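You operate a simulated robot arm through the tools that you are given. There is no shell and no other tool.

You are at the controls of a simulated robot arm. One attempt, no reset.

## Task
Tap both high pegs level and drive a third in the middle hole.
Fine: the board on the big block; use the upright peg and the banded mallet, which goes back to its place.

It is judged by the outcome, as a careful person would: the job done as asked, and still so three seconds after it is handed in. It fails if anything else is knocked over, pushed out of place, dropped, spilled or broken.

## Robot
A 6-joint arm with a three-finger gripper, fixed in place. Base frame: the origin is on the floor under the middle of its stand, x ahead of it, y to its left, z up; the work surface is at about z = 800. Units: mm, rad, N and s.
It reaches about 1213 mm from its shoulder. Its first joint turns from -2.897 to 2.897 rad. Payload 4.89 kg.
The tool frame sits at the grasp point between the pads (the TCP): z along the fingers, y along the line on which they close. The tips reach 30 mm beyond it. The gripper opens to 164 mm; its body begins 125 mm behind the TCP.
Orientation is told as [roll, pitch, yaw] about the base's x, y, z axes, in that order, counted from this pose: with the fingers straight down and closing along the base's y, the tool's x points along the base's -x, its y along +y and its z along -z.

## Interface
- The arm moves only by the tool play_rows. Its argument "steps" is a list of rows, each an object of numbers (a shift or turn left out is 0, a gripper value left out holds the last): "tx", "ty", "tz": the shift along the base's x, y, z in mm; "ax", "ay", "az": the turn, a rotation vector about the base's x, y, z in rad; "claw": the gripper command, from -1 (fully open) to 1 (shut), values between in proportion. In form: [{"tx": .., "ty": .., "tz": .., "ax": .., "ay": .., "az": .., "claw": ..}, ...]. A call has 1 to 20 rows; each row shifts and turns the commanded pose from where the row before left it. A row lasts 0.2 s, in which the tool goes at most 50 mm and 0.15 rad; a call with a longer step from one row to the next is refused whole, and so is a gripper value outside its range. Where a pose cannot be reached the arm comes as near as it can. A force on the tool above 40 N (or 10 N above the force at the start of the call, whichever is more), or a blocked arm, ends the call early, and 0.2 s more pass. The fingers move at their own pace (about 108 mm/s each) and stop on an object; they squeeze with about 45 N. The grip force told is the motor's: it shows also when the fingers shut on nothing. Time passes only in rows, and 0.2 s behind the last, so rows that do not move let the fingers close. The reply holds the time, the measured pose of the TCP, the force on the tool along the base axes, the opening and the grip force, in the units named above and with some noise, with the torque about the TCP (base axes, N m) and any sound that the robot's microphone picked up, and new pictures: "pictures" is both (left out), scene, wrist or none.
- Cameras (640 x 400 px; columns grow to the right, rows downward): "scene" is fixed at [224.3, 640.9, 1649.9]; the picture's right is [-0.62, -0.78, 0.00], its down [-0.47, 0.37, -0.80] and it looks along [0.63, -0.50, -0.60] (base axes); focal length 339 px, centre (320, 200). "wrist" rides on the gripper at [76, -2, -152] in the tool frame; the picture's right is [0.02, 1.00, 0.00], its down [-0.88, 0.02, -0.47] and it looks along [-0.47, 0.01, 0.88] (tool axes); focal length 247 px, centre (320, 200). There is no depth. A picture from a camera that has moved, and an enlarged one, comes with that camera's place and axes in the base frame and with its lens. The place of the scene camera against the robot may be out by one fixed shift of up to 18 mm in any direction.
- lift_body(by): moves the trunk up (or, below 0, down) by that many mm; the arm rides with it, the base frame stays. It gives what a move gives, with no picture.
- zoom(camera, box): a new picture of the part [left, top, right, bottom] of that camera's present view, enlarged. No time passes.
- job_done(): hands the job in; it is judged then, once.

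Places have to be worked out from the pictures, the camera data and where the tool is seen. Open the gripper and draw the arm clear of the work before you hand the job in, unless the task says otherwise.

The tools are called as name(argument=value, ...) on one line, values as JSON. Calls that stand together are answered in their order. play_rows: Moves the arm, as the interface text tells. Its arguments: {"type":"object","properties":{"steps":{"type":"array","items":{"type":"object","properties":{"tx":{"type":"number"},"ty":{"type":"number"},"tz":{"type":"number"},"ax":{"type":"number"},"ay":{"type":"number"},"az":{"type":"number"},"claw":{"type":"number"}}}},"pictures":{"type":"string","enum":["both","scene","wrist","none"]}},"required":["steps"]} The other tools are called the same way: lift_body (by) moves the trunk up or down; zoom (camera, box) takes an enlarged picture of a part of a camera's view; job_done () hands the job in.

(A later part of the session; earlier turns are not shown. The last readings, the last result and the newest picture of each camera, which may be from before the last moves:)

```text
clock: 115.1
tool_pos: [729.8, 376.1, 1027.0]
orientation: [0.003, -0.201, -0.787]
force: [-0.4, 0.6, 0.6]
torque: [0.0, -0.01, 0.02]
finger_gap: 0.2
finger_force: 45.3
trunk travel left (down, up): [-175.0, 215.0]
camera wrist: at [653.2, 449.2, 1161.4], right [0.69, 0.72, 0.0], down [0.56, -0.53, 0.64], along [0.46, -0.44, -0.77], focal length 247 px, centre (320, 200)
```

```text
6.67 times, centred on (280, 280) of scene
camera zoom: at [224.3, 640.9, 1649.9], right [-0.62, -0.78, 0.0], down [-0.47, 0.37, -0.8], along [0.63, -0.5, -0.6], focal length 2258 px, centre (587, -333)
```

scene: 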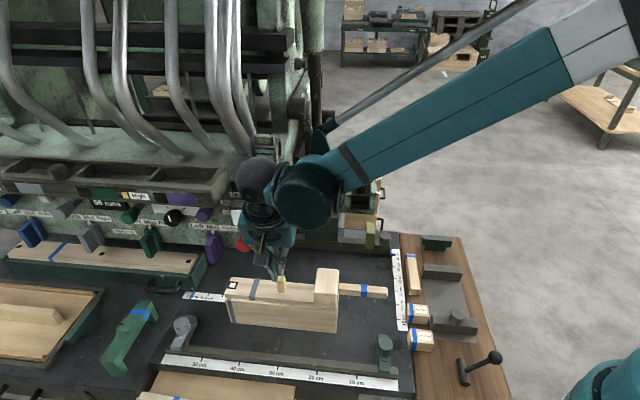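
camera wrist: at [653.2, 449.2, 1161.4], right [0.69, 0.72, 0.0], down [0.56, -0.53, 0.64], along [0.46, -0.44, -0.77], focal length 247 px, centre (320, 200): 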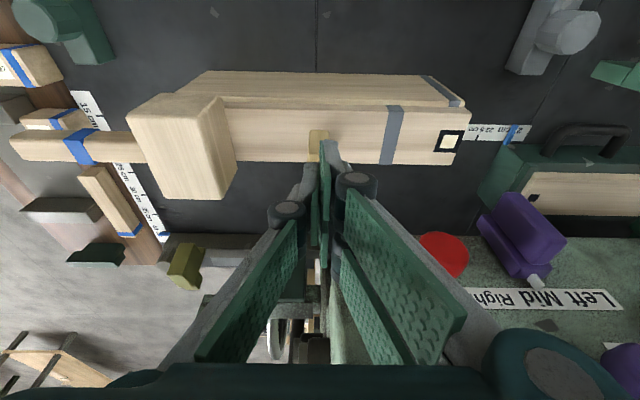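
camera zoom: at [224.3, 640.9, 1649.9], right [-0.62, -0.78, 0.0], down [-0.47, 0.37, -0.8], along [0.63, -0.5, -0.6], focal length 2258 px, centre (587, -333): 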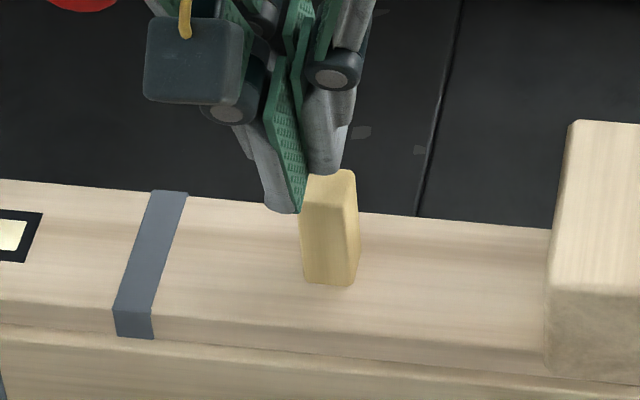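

The press reached 71 N without moving it, so it stands on solid board. Re-measuring in the fixed scene camera, the peg sits about 1.5 mm off the hole along the board (toward the far end), just outside my search range. I'll re-grip it and search in that direction.

play_rows(steps=[{"tz": 12, "claw": 0.4}, {"claw": 0.4, "tx": 2.5, "ty": -2.5}, {"claw": 0.4, "tx": 2.5, "ty": -2.5}, {"tz": -25}, {"tz": -25}, {"tz": -19}, {"claw": 0.8}, {"claw": 0.8}, {"claw": 0.8}], pictures="wrist")

zoom(camera="scene", box=[260, 265, 308, 300])

```text
clock: 117.1
tool_pos: [735.0, 370.2, 969.8]
orientation: [0.003, -0.201, -0.788]
force: [0.7, -0.8, -1.0]
torque: [0.02, 0.0, 0.01]
finger_gap: 18.2
finger_force: 45.1
trunk travel left (down, up): [-175.0, 215.0]
camera wrist: at [658.2, 444.2, 1103.8], right [0.69, 0.72, 0.0], down [0.56, -0.53, 0.64], along [0.46, -0.44, -0.77], focal length 247 px, centre (320, 200)
```

wrist: 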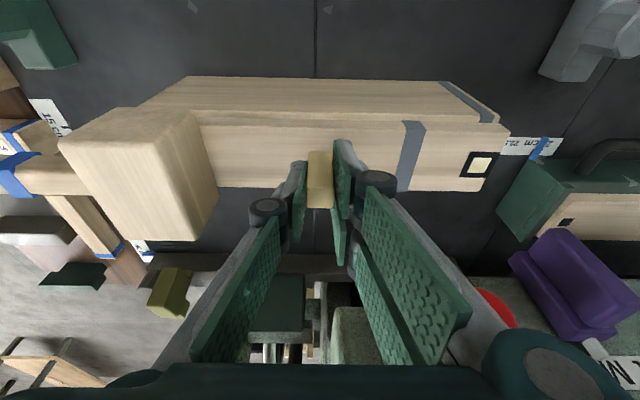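

```text
11.43 times, centred on (284, 282) of scene
camera zoom: at [224.3, 640.9, 1649.9], right [-0.62, -0.78, 0.0], down [-0.47, 0.37, -0.8], along [0.63, -0.5, -0.6], focal length 3870 px, centre (731, -743)
```

zoom: 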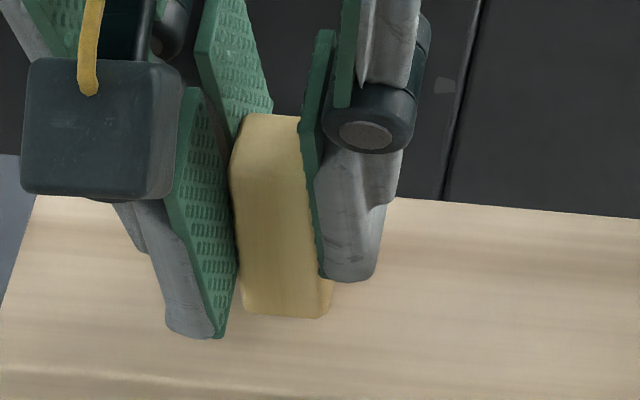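

Peg gripped again. To align precisely I'll lift it aside so that the scene camera sees the hole, and compare the hole's pixels with the peg's base pixels in the same zoom.

play_rows(steps=[{"tz": 20}, {"tz": 30}, {"tz": 30}, {"tx": -26, "ty": -26}, {"tx": -26, "ty": -26}, {"tx": -26, "ty": -26}, {}], pictures="scene")

zoom(camera="scene", box=[260, 265, 308, 300])

```text
clock: 118.7
tool_pos: [656.2, 291.1, 1050.0]
orientation: [0.003, -0.2, -0.785]
force: [-0.7, 0.2, 0.4]
torque: [0.02, -0.08, 0.0]
finger_gap: 18.2
finger_force: 45.2
trunk travel left (down, up): [-175.0, 215.0]
```

scene: 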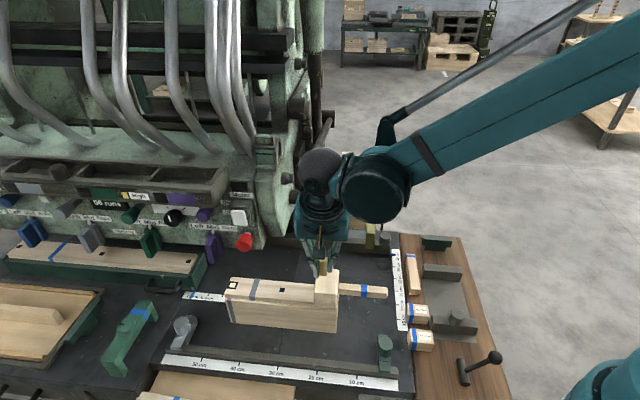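

```text
11.43 times, centred on (284, 282) of scene
camera zoom: at [224.3, 640.9, 1649.9], right [-0.62, -0.78, 0.0], down [-0.47, 0.37, -0.8], along [0.63, -0.5, -0.6], focal length 3870 px, centre (731, -743)
```

zoom: 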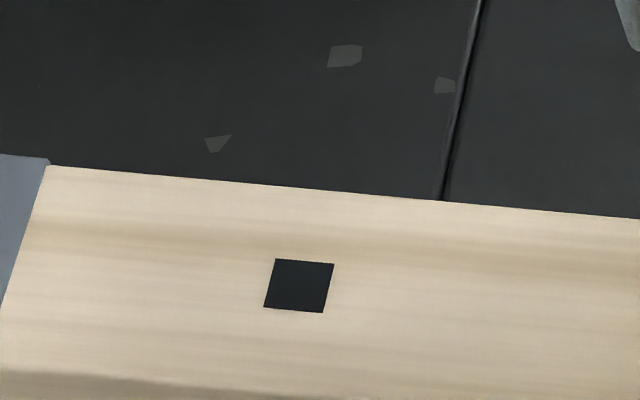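

Now I see it: the peg was about 2.1 mm too far along the board and 0.7 mm too far toward the machine. I'll return with that correction and stop just above the surface to verify.

play_rows(steps=[{"tx": 25.3, "ty": 25.7}, {"tx": 25.3, "ty": 25.7}, {"tx": 25.4, "ty": 25.6}, {}, {"tz": -30}, {"tz": -30}, {"tz": -15}, {}], pictures="none")

zoom(camera="scene", box=[260, 265, 308, 300])

zoom(camera="wrist", box=[280, 130, 360, 190])

```text
clock: 120.5
tool_pos: [733.5, 369.2, 974.4]
orientation: [0.001, -0.201, -0.787]
force: [0.0, -0.4, -0.6]
torque: [-0.06, 0.05, 0.0]
finger_gap: 18.5
finger_force: 45.3
trunk travel left (down, up): [-175.0, 215.0]
```

```text
11.43 times, centred on (284, 282) of scene
camera zoom: at [224.3, 640.9, 1649.9], right [-0.62, -0.78, 0.0], down [-0.47, 0.37, -0.8], along [0.63, -0.5, -0.6], focal length 3870 px, centre (731, -743)
```

zoom: 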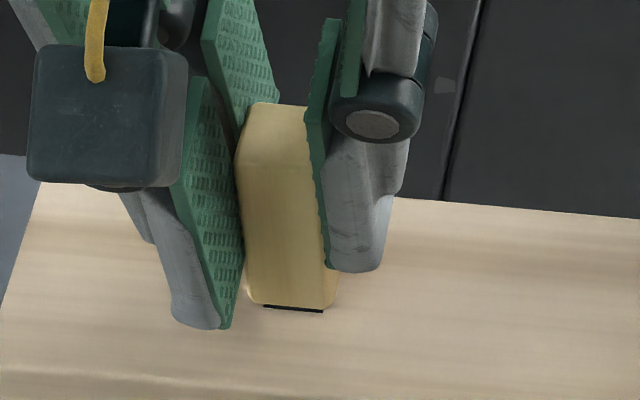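

```text
6.67 times, centred on (320, 160) of wrist
camera zoom: at [656.5, 443.3, 1108.1], right [0.69, 0.72, 0.0], down [0.56, -0.53, 0.64], along [0.46, -0.44, -0.77], focal length 1646 px, centre (320, 467)
```

zoom: 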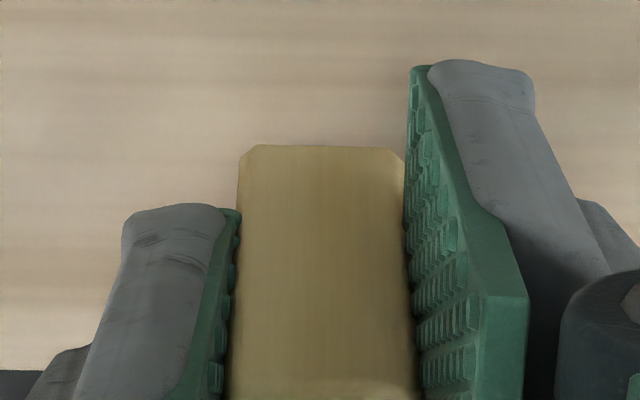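

The strip of the hole peeks out below the peg. I'll zoom in closer to compare the strip with the peg's front edge.

zoom(camera="scene", box=[274, 284, 294, 296])

```text
16.00 times, centred on (284, 290) of scene
camera zoom: at [224.3, 640.9, 1649.9], right [-0.62, -0.78, 0.0], down [-0.47, 0.37, -0.8], along [0.63, -0.5, -0.6], focal length 5418 px, centre (896, -1240)
```

zoom: 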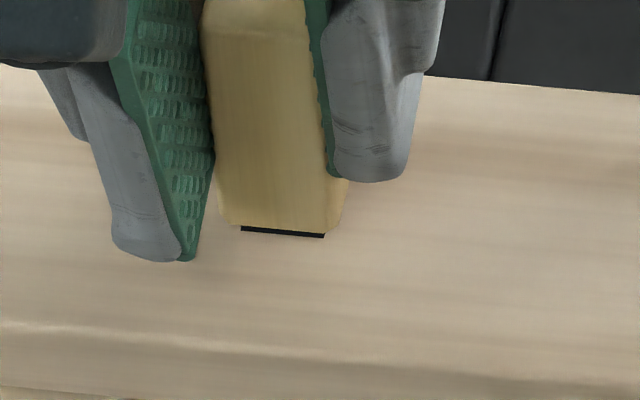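

The peg is still about 0.9 mm too far along the board. I'll correct that and lower to a light load of about 10 N.

play_rows(steps=[{"tx": -0.64, "ty": -0.64}, {"tz": -2}, {"tz": -1.5}, {}], pictures="none")

play_rows(steps=[{"tz": -1}, {"tz": -0.8}, {}], pictures="none")

```text
clock: 121.5
tool_pos: [732.3, 369.0, 971.1]
orientation: [0.003, -0.201, -0.789]
force: [0.3, -0.4, 0.1]
torque: [0.0, 0.0, 0.04]
finger_gap: 18.4
finger_force: 45.1
trunk travel left (down, up): [-175.0, 215.0]
```

```text
clock: 122.3
tool_pos: [731.7, 368.4, 970.3]
orientation: [0.003, -0.203, -0.786]
force: [3.5, 2.2, 15.2]
torque: [0.02, -0.14, 0.01]
finger_gap: 18.5
finger_force: 45.1
trunk travel left (down, up): [-175.0, 215.0]
```

There's now a sideways force of about 4 N along the board which wasn't there before, as if an edge is being touched. I'll nudge in small steps and read the forces.

play_rows(steps=[{"tx": 0.3, "ty": 0.3}, {}], pictures="none")

play_rows(steps=[{"tx": -0.3, "ty": -0.3}, {"tx": -0.3, "ty": -0.3}, {}], pictures="none")

play_rows(steps=[{"tx": -0.4, "ty": -0.4}, {}], pictures="none")

```text
clock: 122.9
tool_pos: [731.4, 369.9, 969.2]
orientation: [0.003, -0.202, -0.788]
force: [0.7, -0.2, -0.3]
torque: [-0.03, -0.01, 0.0]
finger_gap: 18.4
finger_force: 44.9
trunk travel left (down, up): [-175.0, 215.0]
```

```text
clock: 123.7
tool_pos: [731.4, 368.4, 969.1]
orientation: [0.003, -0.201, -0.787]
force: [0.2, 0.0, 0.4]
torque: [-0.03, 0.0, 0.01]
finger_gap: 18.5
finger_force: 45.2
trunk travel left (down, up): [-175.0, 215.0]
```

```text
clock: 124.3
tool_pos: [731.0, 367.5, 970.6]
orientation: [0.004, -0.201, -0.787]
force: [-0.4, -1.0, 0.0]
torque: [0.0, 0.01, 0.0]
finger_gap: 18.3
finger_force: 44.9
trunk travel left (down, up): [-175.0, 215.0]
```

The vertical load vanished after the nudge: the peg has dropped into the opening. I'll lower gently and see how far it goes.

play_rows(steps=[{"tz": -2}, {"tz": -2}, {}], pictures="none")

zoom(camera="scene", box=[260, 265, 308, 300])

```text
clock: 125.0
tool_pos: [731.1, 368.8, 968.1]
orientation: [0.003, -0.203, -0.787]
force: [-2.6, 1.0, 29.4]
torque: [0.0, 0.08, 0.01]
finger_gap: 18.5
finger_force: 44.9
trunk travel left (down, up): [-175.0, 215.0]
stopped in row 3: the force on the tool passed its limit at 42 N (the readings are from after the stop); the commanded pose is now the measured one
```

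```text
11.43 times, centred on (284, 282) of scene
camera zoom: at [224.3, 640.9, 1649.9], right [-0.62, -0.78, 0.0], down [-0.47, 0.37, -0.8], along [0.63, -0.5, -0.6], focal length 3870 px, centre (731, -743)
```

zoom: 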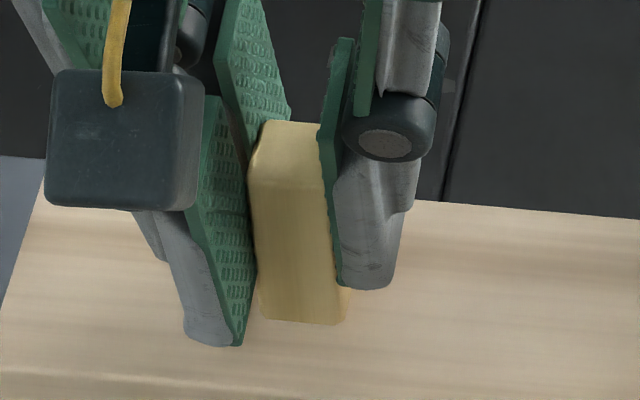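

Pressing again gives 42 N after a few mm. I'll relieve the load and look closely at the peg's base to see whether it has entered.

play_rows(steps=[{"tz": 1.5}, {"tz": 1}, {}], pictures="none")

zoom(camera="scene", box=[274, 284, 294, 296])

zoom(camera="wrist", box=[280, 130, 360, 190])

```text
clock: 125.8
tool_pos: [731.7, 368.1, 970.0]
orientation: [0.003, -0.203, -0.787]
force: [-1.8, -0.3, 4.1]
torque: [-0.01, 0.07, 0.01]
finger_gap: 18.5
finger_force: 45.5
trunk travel left (down, up): [-175.0, 215.0]
```

```text
16.00 times, centred on (284, 290) of scene
camera zoom: at [224.3, 640.9, 1649.9], right [-0.62, -0.78, 0.0], down [-0.47, 0.37, -0.8], along [0.63, -0.5, -0.6], focal length 5418 px, centre (896, -1240)
```

zoom: 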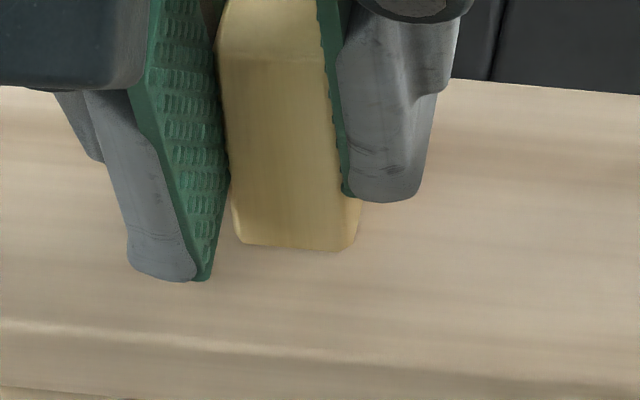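

```text
6.67 times, centred on (320, 160) of wrist
camera zoom: at [655.0, 441.7, 1102.8], right [0.69, 0.72, 0.0], down [0.55, -0.53, 0.64], along [0.46, -0.44, -0.77], focal length 1646 px, centre (320, 467)
```

zoom: 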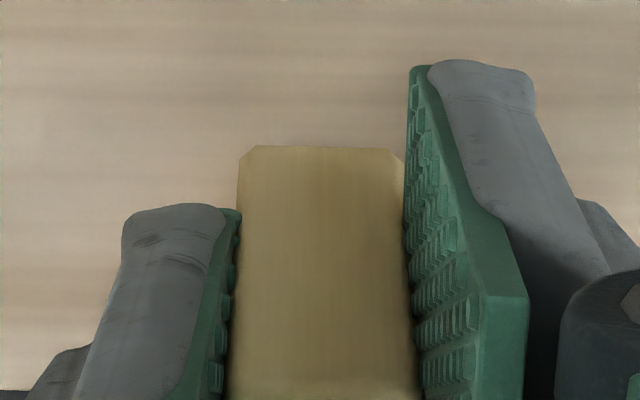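

The chamfers at the base are still visible, so it's not in, though the contact height seemed to vary. I'll map the vertical force in 0.5 mm steps along the board at a fixed height, to find where the support gives way.

play_rows(steps=[{"tz": -0.8}, {}], pictures="none")

play_rows(steps=[{"tx": 0.35, "ty": 0.35}, {}], pictures="none")

play_rows(steps=[{"tx": 0.35, "ty": 0.35}, {}], pictures="none")

play_rows(steps=[{"tx": 0.35, "ty": 0.35}, {}], pictures="none")

play_rows(steps=[{"tx": 0.35, "ty": 0.35}, {}], pictures="none")

play_rows(steps=[{"tx": 0.35, "ty": 0.35}, {}], pictures="none")

```text
clock: 126.4
tool_pos: [731.7, 368.3, 968.5]
orientation: [0.004, -0.202, -0.788]
force: [0.3, 0.0, 10.8]
torque: [-0.01, -0.03, 0.0]
finger_gap: 18.5
finger_force: 44.9
trunk travel left (down, up): [-175.0, 215.0]
```

```text
clock: 127.0
tool_pos: [732.5, 367.6, 968.2]
orientation: [0.003, -0.203, -0.786]
force: [-2.2, -1.1, 10.0]
torque: [-0.07, 0.05, -0.03]
finger_gap: 18.3
finger_force: 45.0
trunk travel left (down, up): [-175.0, 215.0]
```

```text
clock: 127.6
tool_pos: [731.2, 369.2, 968.2]
orientation: [0.004, -0.202, -0.786]
force: [-2.1, -2.2, 10.0]
torque: [-0.11, 0.1, -0.04]
finger_gap: 18.2
finger_force: 44.6
trunk travel left (down, up): [-175.0, 215.0]
```

```text
clock: 128.2
tool_pos: [731.5, 370.6, 968.3]
orientation: [0.004, -0.202, -0.789]
force: [-0.6, -2.3, 7.6]
torque: [-0.06, 0.06, -0.01]
finger_gap: 18.2
finger_force: 44.9
trunk travel left (down, up): [-175.0, 215.0]
```

```text
clock: 128.8
tool_pos: [732.1, 369.1, 969.1]
orientation: [0.003, -0.203, -0.786]
force: [-0.4, -1.4, 6.6]
torque: [-0.11, -0.03, 0.01]
finger_gap: 18.4
finger_force: 44.8
trunk travel left (down, up): [-175.0, 215.0]
```

```text
clock: 129.4
tool_pos: [733.2, 370.1, 968.3]
orientation: [0.003, -0.202, -0.788]
force: [-1.7, -1.0, 6.8]
torque: [-0.07, 0.05, -0.04]
finger_gap: 18.4
finger_force: 44.9
trunk travel left (down, up): [-175.0, 215.0]
```

The force falls only slowly, with no sudden drop. I'll look at the present alignment in the scene camera again at high zoom.

zoom(camera="scene", box=[274, 284, 294, 296])

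zoom(camera="wrist", box=[280, 130, 360, 190])

```text
16.00 times, centred on (284, 290) of scene
camera zoom: at [224.3, 640.9, 1649.9], right [-0.62, -0.78, 0.0], down [-0.47, 0.37, -0.8], along [0.63, -0.5, -0.6], focal length 5418 px, centre (896, -1240)
```

zoom: 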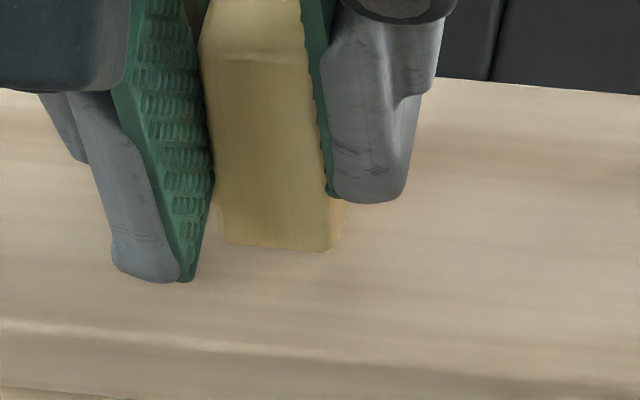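

```text
6.67 times, centred on (320, 160) of wrist
camera zoom: at [656.6, 443.6, 1102.5], right [0.69, 0.72, 0.0], down [0.55, -0.53, 0.64], along [0.46, -0.44, -0.77], focal length 1646 px, centre (320, 467)
```

zoom: 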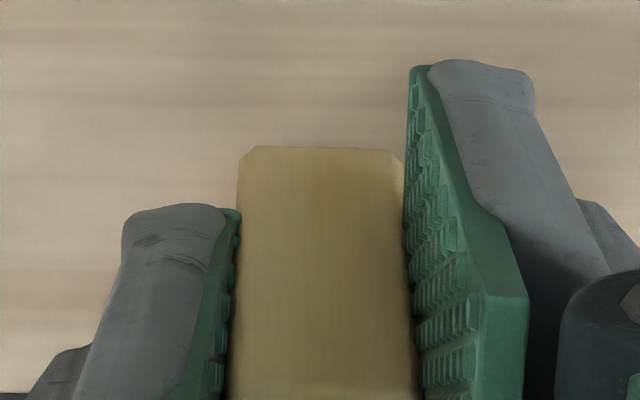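

By this comparison the peg's base is about 3 mm lower than when it stood free, so it may be starting in. I'll press a little more here and check.

play_rows(steps=[{"tz": -1}, {"tz": -1}, {}], pictures="none")

zoom(camera="scene", box=[274, 284, 294, 296])

```text
clock: 130.2
tool_pos: [732.7, 369.9, 968.0]
orientation: [0.006, -0.203, -0.786]
force: [4.3, 2.3, 36.9]
torque: [0.13, -0.19, 0.02]
finger_gap: 18.4
finger_force: 44.9
trunk travel left (down, up): [-175.0, 215.0]
```

```text
16.00 times, centred on (284, 290) of scene
camera zoom: at [224.3, 640.9, 1649.9], right [-0.62, -0.78, 0.0], down [-0.47, 0.37, -0.8], along [0.63, -0.5, -0.6], focal length 5418 px, centre (896, -1240)
```

zoom: 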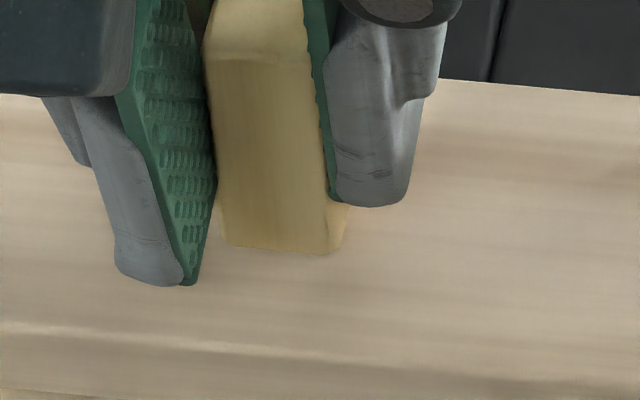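

I'll unload, release the peg here and back away to get an unobstructed look at how it stands.

play_rows(steps=[{"tz": 1.5}, {"tz": 1.2}, {}, {"claw": 0.7}, {"claw": 0.55}, {"claw": 0.4}, {"tz": 20, "tx": -3, "ty": 3}, {"tz": 30, "tx": -4, "ty": 4}, {"tz": 15, "tx": -25, "ty": 25}, {"tx": -28, "ty": 28}, {"tx": -32, "ty": -32}, {"tx": -32, "ty": -32}], pictures="both")

zoom(camera="scene", box=[240, 260, 320, 310])

zoom(camera="scene", box=[274, 284, 294, 296])

```text
clock: 132.8
tool_pos: [607.2, 367.4, 1032.6]
orientation: [0.001, -0.201, -0.785]
force: [1.5, 2.1, -1.2]
torque: [-0.33, 0.18, -0.05]
finger_gap: 49.2
finger_force: 0.1
trunk travel left (down, up): [-175.0, 215.0]
camera wrist: at [532.6, 440.9, 1167.2], right [0.69, 0.72, 0.0], down [0.56, -0.53, 0.64], along [0.46, -0.44, -0.77], focal length 247 px, centre (320, 200)
```

scene: 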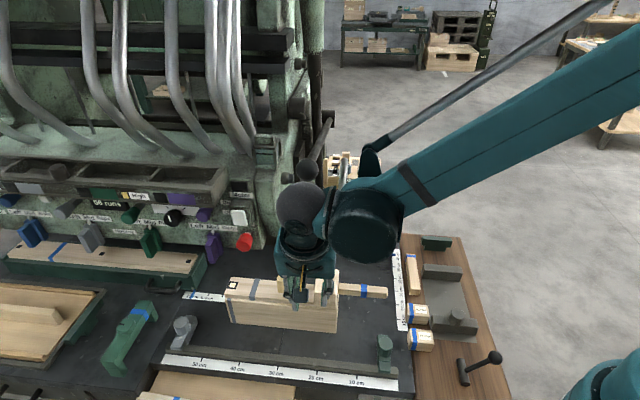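
wrist: 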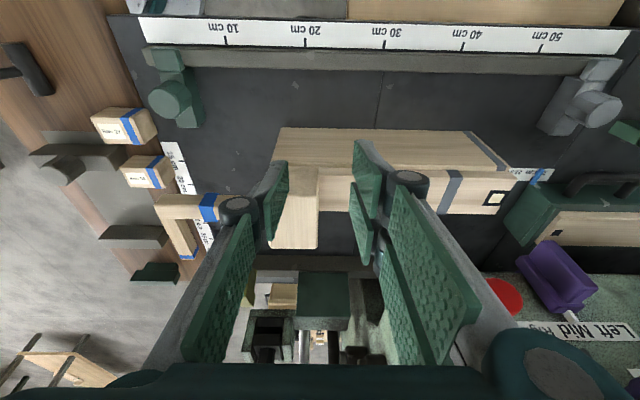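

```text
8.00 times, centred on (280, 285) of scene
camera zoom: at [224.3, 640.9, 1649.9], right [-0.62, -0.78, 0.0], down [-0.47, 0.37, -0.8], along [0.63, -0.5, -0.6], focal length 2709 px, centre (640, -480)
```

zoom: 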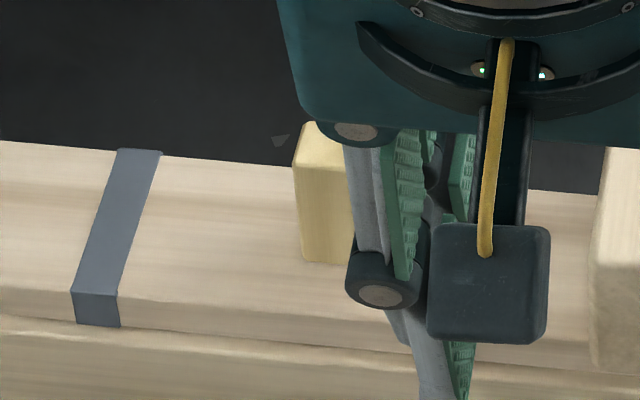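

```text
16.00 times, centred on (284, 290) of scene
camera zoom: at [224.3, 640.9, 1649.9], right [-0.62, -0.78, 0.0], down [-0.47, 0.37, -0.8], along [0.63, -0.5, -0.6], focal length 5418 px, centre (896, -1240)
```

zoom: 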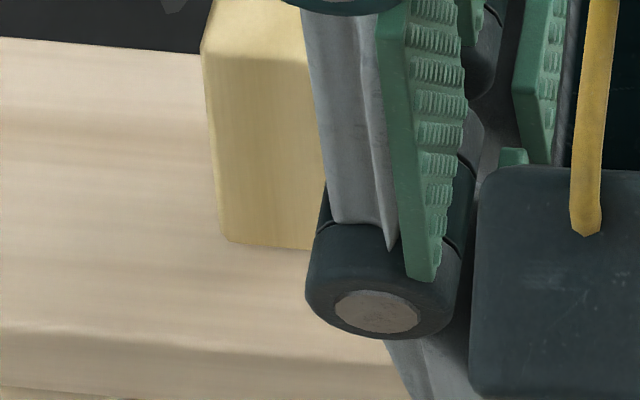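

The peg again stands close to where I first put it, and its height seems to vary by 2–3 mm with position, as if there's a shallow recess. I'll take a clear wrist-camera view of it from straight in front.

play_rows(steps=[{"tx": -8, "ty": 8, "claw": -0.6}, {"tx": 32, "ty": 32}, {"tx": 32, "ty": 32}, {}], pictures="wrist")

zoom(camera="wrist", box=[296, 190, 344, 230])

```text
clock: 133.8
tool_pos: [664.6, 437.9, 1032.7]
orientation: [0.004, -0.203, -0.786]
force: [0.2, 1.3, -1.2]
torque: [-0.1, 0.06, -0.02]
finger_gap: 131.3
finger_force: 0.1
trunk travel left (down, up): [-175.0, 215.0]
camera wrist: at [587.9, 512.1, 1167.3], right [0.69, 0.72, 0.0], down [0.56, -0.53, 0.64], along [0.46, -0.44, -0.77], focal length 247 px, centre (320, 200)
```

wrist: 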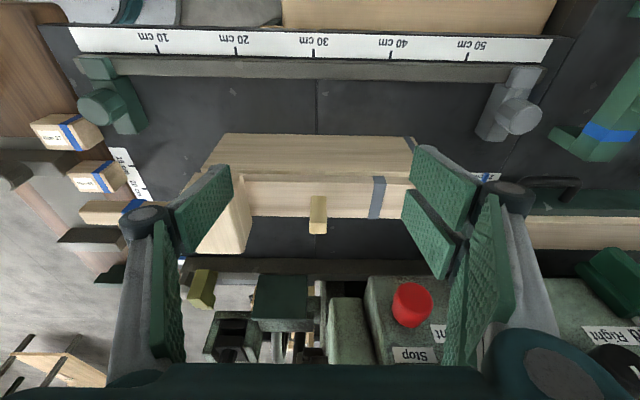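

```text
10.00 times, centred on (320, 210) of wrist
camera zoom: at [587.9, 512.1, 1167.3], right [0.69, 0.72, 0.0], down [0.56, -0.53, 0.64], along [0.46, -0.44, -0.77], focal length 2470 px, centre (320, 100)
```

zoom: 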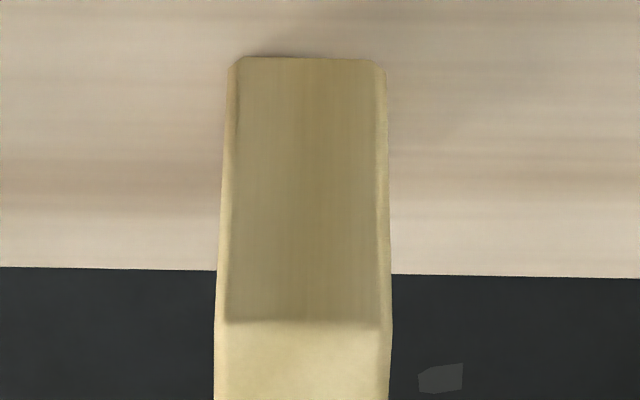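

From the wrist camera the peg is centred on the hole within a millimetre and still stands on the surface. I'll clear the scene camera's view and measure the same way from there.

play_rows(steps=[{"tx": -32, "ty": -32}, {"tx": -32, "ty": -32}, {"tx": -32, "ty": -32}, {"tx": -20, "ty": -20, "claw": 0.4}, {}], pictures="none")

zoom(camera="scene", box=[274, 284, 294, 296])

zoom(camera="scene", box=[240, 260, 320, 310])

```text
clock: 135.0
tool_pos: [548.8, 323.7, 1033.8]
orientation: [0.004, -0.201, -0.787]
force: [-0.6, 0.4, -0.5]
torque: [0.05, -0.07, 0.02]
finger_gap: 49.3
finger_force: 0.0
trunk travel left (down, up): [-175.0, 215.0]
```

```text
16.00 times, centred on (284, 290) of scene
camera zoom: at [224.3, 640.9, 1649.9], right [-0.62, -0.78, 0.0], down [-0.47, 0.37, -0.8], along [0.63, -0.5, -0.6], focal length 5418 px, centre (896, -1240)
```

zoom: 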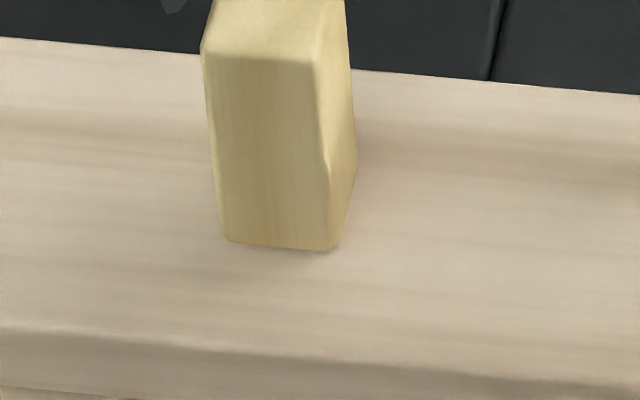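

```text
8.00 times, centred on (280, 285) of scene
camera zoom: at [224.3, 640.9, 1649.9], right [-0.62, -0.78, 0.0], down [-0.47, 0.37, -0.8], along [0.63, -0.5, -0.6], focal length 2709 px, centre (640, -480)
```

zoom: 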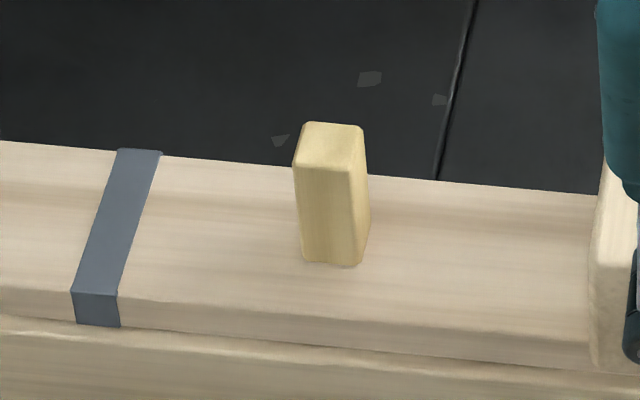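

The fixed camera, which has no jitter, shows the peg's base centre about 0.7 mm and 2.1 mm (toward the robot) off the hole, so all of my placements were slightly off. I'll re-grip the peg to shift it by just that much.

play_rows(steps=[{"tx": 28.7, "ty": 28.7, "claw": 0.4}, {"tx": 28.7, "ty": 28.7}, {"tx": 28.7, "ty": 28.7}, {"tx": 28.7, "ty": 28.7}, {"tx": 23.1, "ty": -23.1}, {"tx": 23.1, "ty": -23.1}, {"tx": 22.4, "ty": -22.4}, {"tz": -25}, {"tz": -22}, {"tz": -17}, {}], pictures="wrist")

zoom(camera="wrist", box=[256, 110, 384, 210])

```text
clock: 137.4
tool_pos: [732.9, 369.1, 969.5]
orientation: [0.002, -0.203, -0.788]
force: [0.6, 0.6, -1.2]
torque: [-0.04, 0.0, -0.03]
finger_gap: 49.2
finger_force: 0.1
trunk travel left (down, up): [-175.0, 215.0]
camera wrist: at [656.2, 442.3, 1103.4], right [0.69, 0.72, 0.0], down [0.55, -0.53, 0.64], along [0.46, -0.44, -0.77], focal length 247 px, centre (320, 200)
```

wrist: 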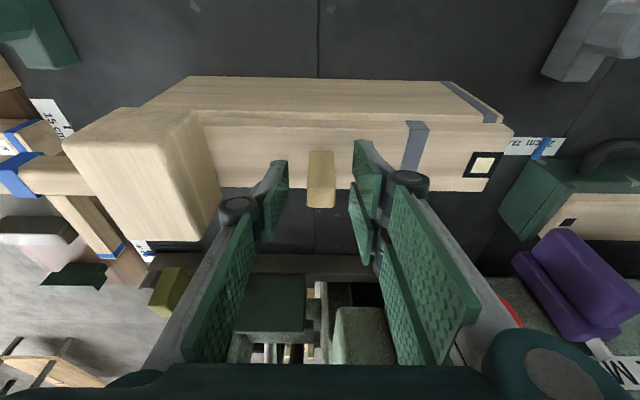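

```text
4.00 times, centred on (320, 160) of wrist
camera zoom: at [656.2, 442.3, 1103.4], right [0.69, 0.72, 0.0], down [0.55, -0.53, 0.64], along [0.46, -0.44, -0.77], focal length 988 px, centre (320, 360)
```

zoom: 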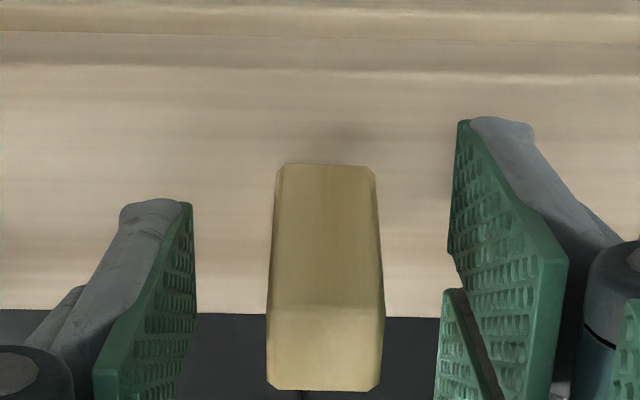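

The peg is about 1 mm off the fingers' centre; closing will shift it slightly. I'll grip and measure in the scene camera again.

play_rows(steps=[{"claw": 0.8}, {"claw": 0.8}, {"claw": 0.8}], pictures="none")

zoom(camera="scene", box=[274, 284, 294, 296])

```text
clock: 138.2
tool_pos: [731.7, 369.4, 970.2]
orientation: [0.003, -0.202, -0.789]
force: [0.0, -0.3, -0.2]
torque: [0.0, -0.01, 0.01]
finger_gap: 18.5
finger_force: 44.7
trunk travel left (down, up): [-175.0, 215.0]
```

```text
16.00 times, centred on (284, 290) of scene
camera zoom: at [224.3, 640.9, 1649.9], right [-0.62, -0.78, 0.0], down [-0.47, 0.37, -0.8], along [0.63, -0.5, -0.6], focal length 5418 px, centre (896, -1240)
```

zoom: 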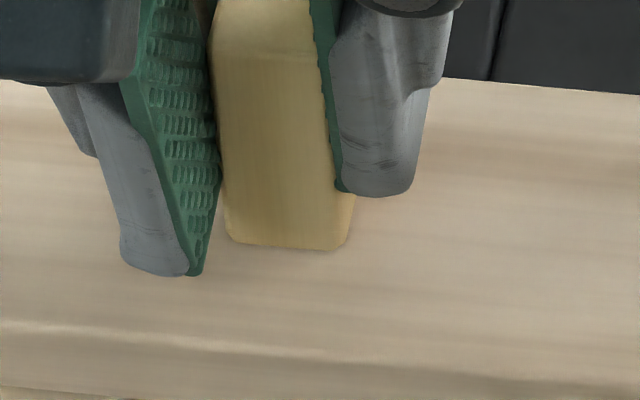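

I'll lift slightly, shift by +1.1 mm along and +2.1 mm toward the machine, set down and press at about 20–30 N.

play_rows(steps=[{"tz": 4}, {"tx": 2.33, "ty": -0.71}, {"tz": -2}, {"tz": -2}, {}], pictures="none")

zoom(camera="scene", box=[274, 284, 294, 296])

play_rows(steps=[{"tz": -1}, {"tz": -1}, {}], pictures="none")

```text
clock: 139.4
tool_pos: [736.0, 367.6, 970.4]
orientation: [0.004, -0.201, -0.788]
force: [0.5, 0.9, 7.0]
torque: [0.0, 0.01, -0.01]
finger_gap: 18.3
finger_force: 45.0
trunk travel left (down, up): [-175.0, 215.0]
```

```text
16.00 times, centred on (284, 290) of scene
camera zoom: at [224.3, 640.9, 1649.9], right [-0.62, -0.78, 0.0], down [-0.47, 0.37, -0.8], along [0.63, -0.5, -0.6], focal length 5418 px, centre (896, -1240)
```

zoom: 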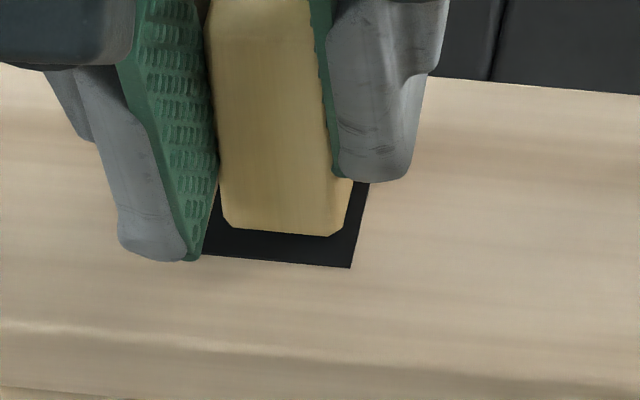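

```text
clock: 140.2
tool_pos: [734.3, 367.8, 968.1]
orientation: [0.003, -0.202, -0.79]
force: [3.6, 1.2, 21.2]
torque: [0.09, -0.19, -0.01]
finger_gap: 18.3
finger_force: 45.2
trunk travel left (down, up): [-175.0, 215.0]
```

A 25 mm dark collar has appeared around the peg's base, just like the ones around the end pegs, so the peg is now seated in the hole. I'll check, unload and release it gently.

zoom(camera="scene", box=[264, 276, 304, 300])

play_rows(steps=[{"tz": 1}, {"tz": 0.8}, {}], pictures="none")

```text
16.00 times, centred on (284, 288) of scene
camera zoom: at [224.3, 640.9, 1649.9], right [-0.62, -0.78, 0.0], down [-0.47, 0.37, -0.8], along [0.63, -0.5, -0.6], focal length 5418 px, centre (896, -1208)
```

zoom: 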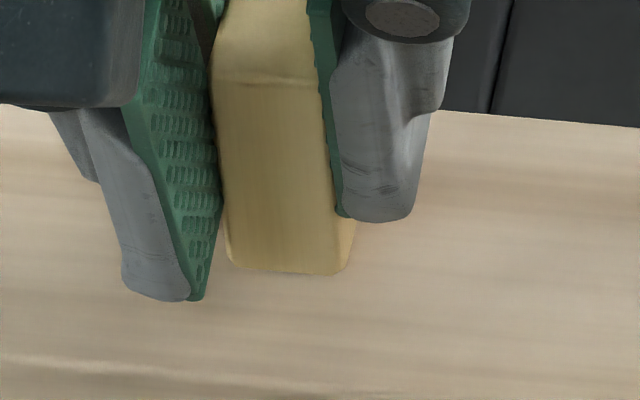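

```text
clock: 141.0
tool_pos: [734.8, 367.3, 969.9]
orientation: [0.003, -0.202, -0.786]
force: [-0.1, 0.9, -0.2]
torque: [0.0, -0.04, -0.02]
finger_gap: 18.3
finger_force: 45.2
trunk travel left (down, up): [-175.0, 215.0]
```

The collar is gone again after the extra press, so it may depend on exact alignment. I'll look at the present unloaded state.

zoom(camera="scene", box=[274, 284, 294, 296])

```text
16.00 times, centred on (284, 290) of scene
camera zoom: at [224.3, 640.9, 1649.9], right [-0.62, -0.78, 0.0], down [-0.47, 0.37, -0.8], along [0.63, -0.5, -0.6], focal length 5418 px, centre (896, -1240)
```

zoom: 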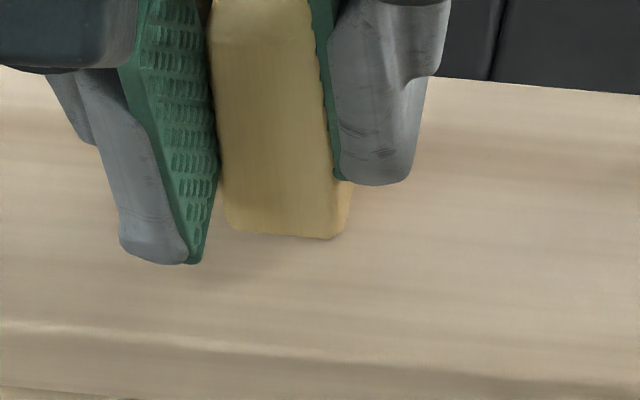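

Now it's unloaded and centred, without the collar. I'll apply the same light load again and look, nudging slightly to find where the collar returns.

play_rows(steps=[{"tz": -0.8}, {}], pictures="none")

zoom(camera="scene", box=[274, 284, 294, 296])

play_rows(steps=[{"tx": 0.35, "ty": -0.35}, {}], pictures="none")

zoom(camera="scene", box=[274, 284, 294, 296])

```text
clock: 141.6
tool_pos: [734.9, 368.1, 967.6]
orientation: [0.002, -0.202, -0.788]
force: [-0.6, 0.1, 1.9]
torque: [0.0, 0.01, -0.01]
finger_gap: 18.1
finger_force: 44.8
trunk travel left (down, up): [-175.0, 215.0]
```

```text
16.00 times, centred on (284, 290) of scene
camera zoom: at [224.3, 640.9, 1649.9], right [-0.62, -0.78, 0.0], down [-0.47, 0.37, -0.8], along [0.63, -0.5, -0.6], focal length 5418 px, centre (896, -1240)
```

zoom: 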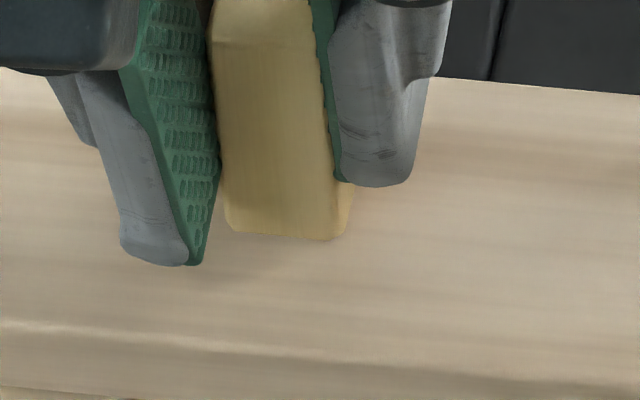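

```text
clock: 142.2
tool_pos: [735.1, 366.9, 968.4]
orientation: [0.004, -0.202, -0.789]
force: [-0.8, 1.1, 4.2]
torque: [0.07, 0.04, -0.01]
finger_gap: 18.2
finger_force: 45.5
trunk travel left (down, up): [-175.0, 215.0]
```

```text
16.00 times, centred on (284, 290) of scene
camera zoom: at [224.3, 640.9, 1649.9], right [-0.62, -0.78, 0.0], down [-0.47, 0.37, -0.8], along [0.63, -0.5, -0.6], focal length 5418 px, centre (896, -1240)
```

zoom: 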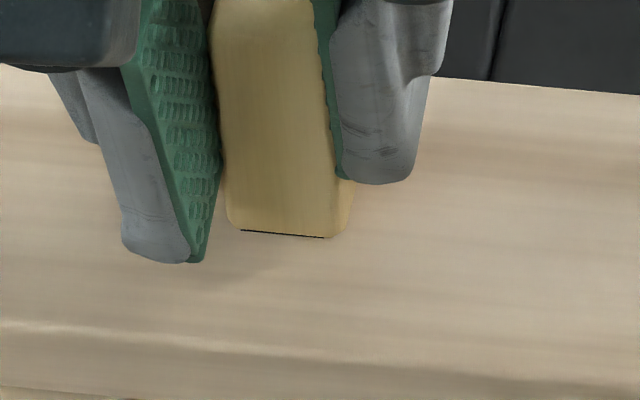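

The edge of the 14 mm mark just shows, so it's slightly too far toward the machine now. I'll go back by 0.5 mm, lift 3 mm and set the peg down gently again, looking after each small step.

play_rows(steps=[{"tz": 3}, {"tx": -0.35, "ty": 0.35}, {"tz": -1.5}, {"tz": -1.0}, {}], pictures="none")

zoom(camera="scene", box=[274, 284, 294, 296])

play_rows(steps=[{"tz": -0.7}, {}], pictures="none")

zoom(camera="scene", box=[274, 284, 294, 296])

play_rows(steps=[{"tz": -0.7}, {}], pictures="none")

zoom(camera="scene", box=[274, 284, 294, 296])

```text
clock: 143.4
tool_pos: [735.3, 368.4, 970.5]
orientation: [0.003, -0.202, -0.785]
force: [1.6, 0.1, 11.3]
torque: [-0.02, -0.06, 0.02]
finger_gap: 18.2
finger_force: 45.1
trunk travel left (down, up): [-175.0, 215.0]
```

```text
16.00 times, centred on (284, 290) of scene
camera zoom: at [224.3, 640.9, 1649.9], right [-0.62, -0.78, 0.0], down [-0.47, 0.37, -0.8], along [0.63, -0.5, -0.6], focal length 5418 px, centre (896, -1240)
```

zoom: 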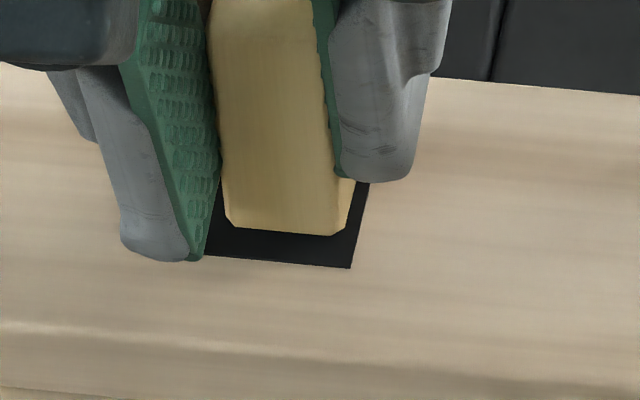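

```text
clock: 144.0
tool_pos: [734.7, 368.3, 968.0]
orientation: [0.004, -0.203, -0.787]
force: [-1.5, -0.4, 5.6]
torque: [-0.02, 0.06, -0.04]
finger_gap: 18.5
finger_force: 45.0
trunk travel left (down, up): [-175.0, 215.0]
```

```text
16.00 times, centred on (284, 290) of scene
camera zoom: at [224.3, 640.9, 1649.9], right [-0.62, -0.78, 0.0], down [-0.47, 0.37, -0.8], along [0.63, -0.5, -0.6], focal length 5418 px, centre (896, -1240)
```

zoom: 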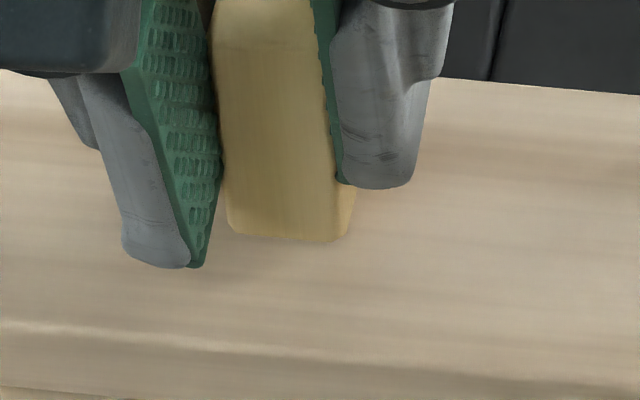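

```text
clock: 144.6
tool_pos: [735.9, 367.4, 968.9]
orientation: [0.002, -0.203, -0.787]
force: [-1.6, -0.2, 9.3]
torque: [0.0, 0.06, 0.0]
finger_gap: 18.5
finger_force: 45.1
trunk travel left (down, up): [-175.0, 215.0]
```

```text
16.00 times, centred on (284, 290) of scene
camera zoom: at [224.3, 640.9, 1649.9], right [-0.62, -0.78, 0.0], down [-0.47, 0.37, -0.8], along [0.63, -0.5, -0.6], focal length 5418 px, centre (896, -1240)
```

zoom: 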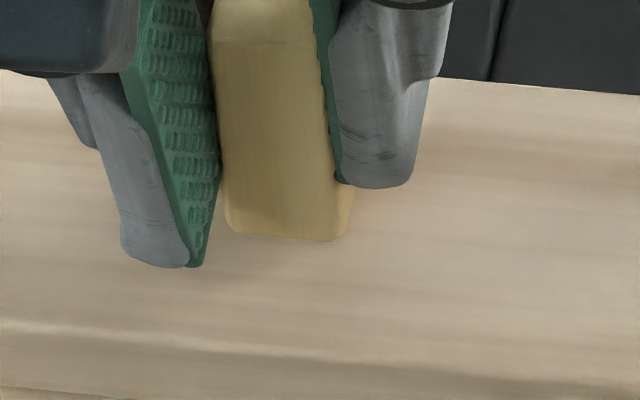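

Now it's clear: at first light contact (about 11 N) the peg is held slightly higher and the collar shows; pressing further pushes it through to the lower, wrong state. So I'll lift it, set it down only to first contact, and let go there.

play_rows(steps=[{"tz": 4.5}, {}, {"tz": -1.5}, {"tz": -0.8}, {}], pictures="none")

zoom(camera="scene", box=[274, 284, 294, 296])

```text
clock: 145.8
tool_pos: [735.3, 368.5, 970.4]
orientation: [0.003, -0.203, -0.788]
force: [1.0, -0.6, 2.0]
torque: [0.01, -0.03, -0.01]
finger_gap: 18.3
finger_force: 45.2
trunk travel left (down, up): [-175.0, 215.0]
```

```text
16.00 times, centred on (284, 290) of scene
camera zoom: at [224.3, 640.9, 1649.9], right [-0.62, -0.78, 0.0], down [-0.47, 0.37, -0.8], along [0.63, -0.5, -0.6], focal length 5418 px, centre (896, -1240)
```

zoom: 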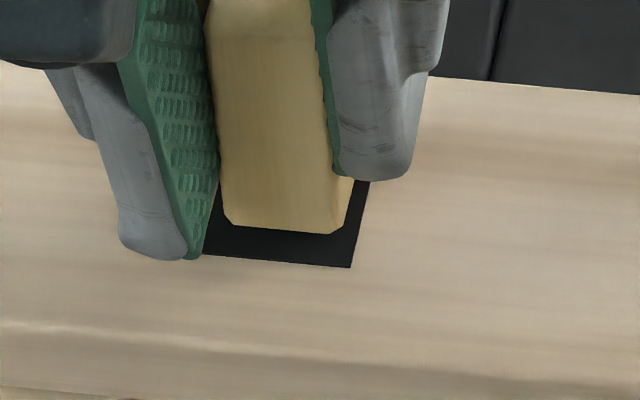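

The collar shows again with only 2 N of load. I'll open the fingers gently here.

play_rows(steps=[{"claw": 0.74}, {"claw": 0.7}, {"claw": 0.65}, {"claw": 0.58}, {"claw": 0.5}, {}], pictures="none")

zoom(camera="scene", box=[274, 284, 294, 296])

zoom(camera="wrist", box=[280, 120, 360, 200])

```text
clock: 147.2
tool_pos: [734.6, 366.8, 970.1]
orientation: [0.002, -0.203, -0.787]
force: [0.4, 0.5, 0.3]
torque: [0.04, 0.0, -0.03]
finger_gap: 41.0
finger_force: 0.2
trunk travel left (down, up): [-175.0, 215.0]
```

```text
16.00 times, centred on (284, 290) of scene
camera zoom: at [224.3, 640.9, 1649.9], right [-0.62, -0.78, 0.0], down [-0.47, 0.37, -0.8], along [0.63, -0.5, -0.6], focal length 5418 px, centre (896, -1240)
```

zoom: 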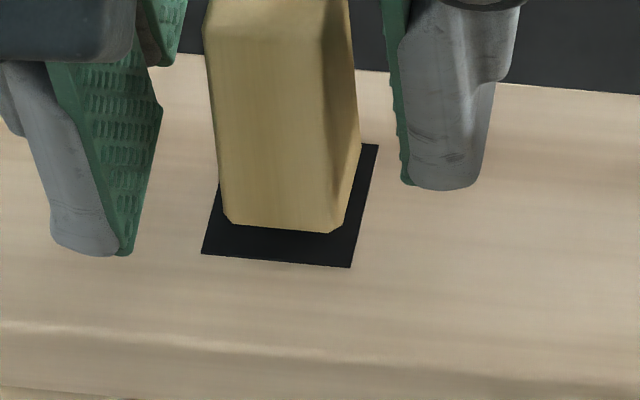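

```text
5.00 times, centred on (320, 160) of wrist
camera zoom: at [658.5, 441.1, 1104.3], right [0.69, 0.72, 0.0], down [0.55, -0.53, 0.64], along [0.46, -0.44, -0.77], focal length 1235 px, centre (320, 400)
```

zoom: 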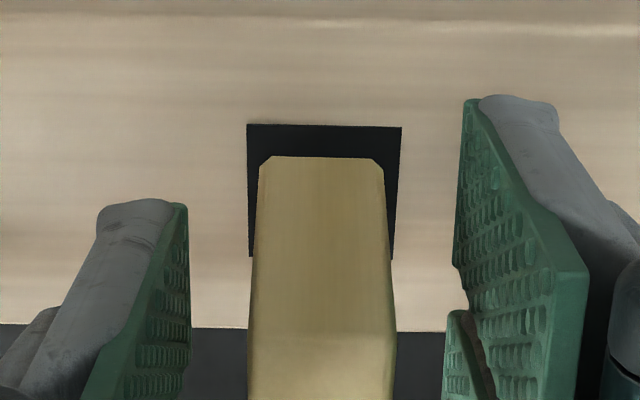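

The peg stands by itself inside the collar: it's properly started. I'll retract carefully along the finger axis and move back to the free area near the parked mallet.

play_rows(steps=[{"tz": 12, "tx": -1.5, "ty": 1.5}, {"tz": 22, "tx": -3, "ty": 3}, {"tz": 30, "tx": -5, "ty": 5}, {"tz": 14, "tx": -25, "ty": 25}, {"tx": -28, "ty": 28}, {"tx": -32, "ty": -32}, {"tx": -32, "ty": -32}, {"tx": -32, "ty": -32}, {}], pictures="both")

zoom(camera="scene", box=[220, 250, 380, 340])

```text
clock: 149.2
tool_pos: [575.3, 332.3, 1047.5]
orientation: [0.002, -0.203, -0.787]
force: [-1.2, -0.1, 0.6]
torque: [0.08, -0.09, 0.04]
finger_gap: 40.9
finger_force: 0.0
trunk travel left (down, up): [-175.0, 215.0]
camera wrist: at [498.9, 406.0, 1181.4], right [0.69, 0.72, 0.0], down [0.55, -0.53, 0.64], along [0.46, -0.44, -0.77], focal length 247 px, centre (320, 200)
```

scene: 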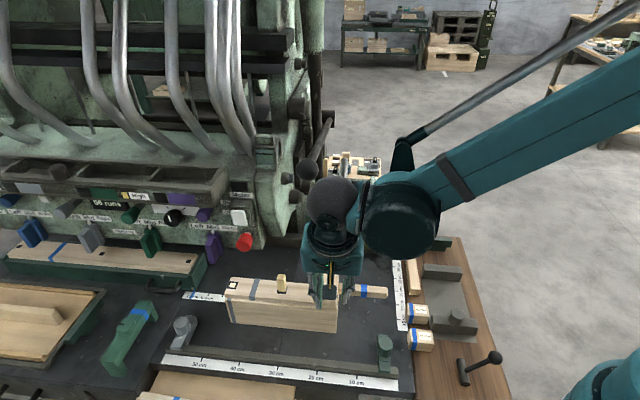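
wrist: 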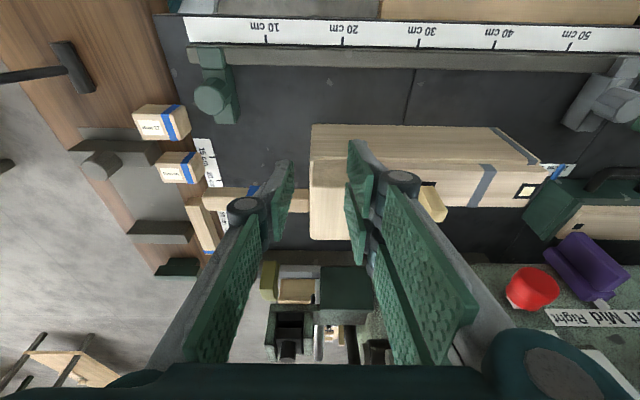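

```text
4.00 times, centred on (300, 295) of scene
camera zoom: at [224.3, 640.9, 1649.9], right [-0.62, -0.78, 0.0], down [-0.47, 0.37, -0.8], along [0.63, -0.5, -0.6], focal length 1355 px, centre (400, -180)
```

zoom: 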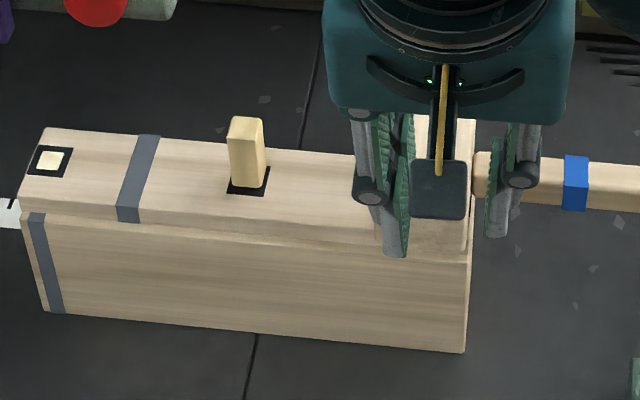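

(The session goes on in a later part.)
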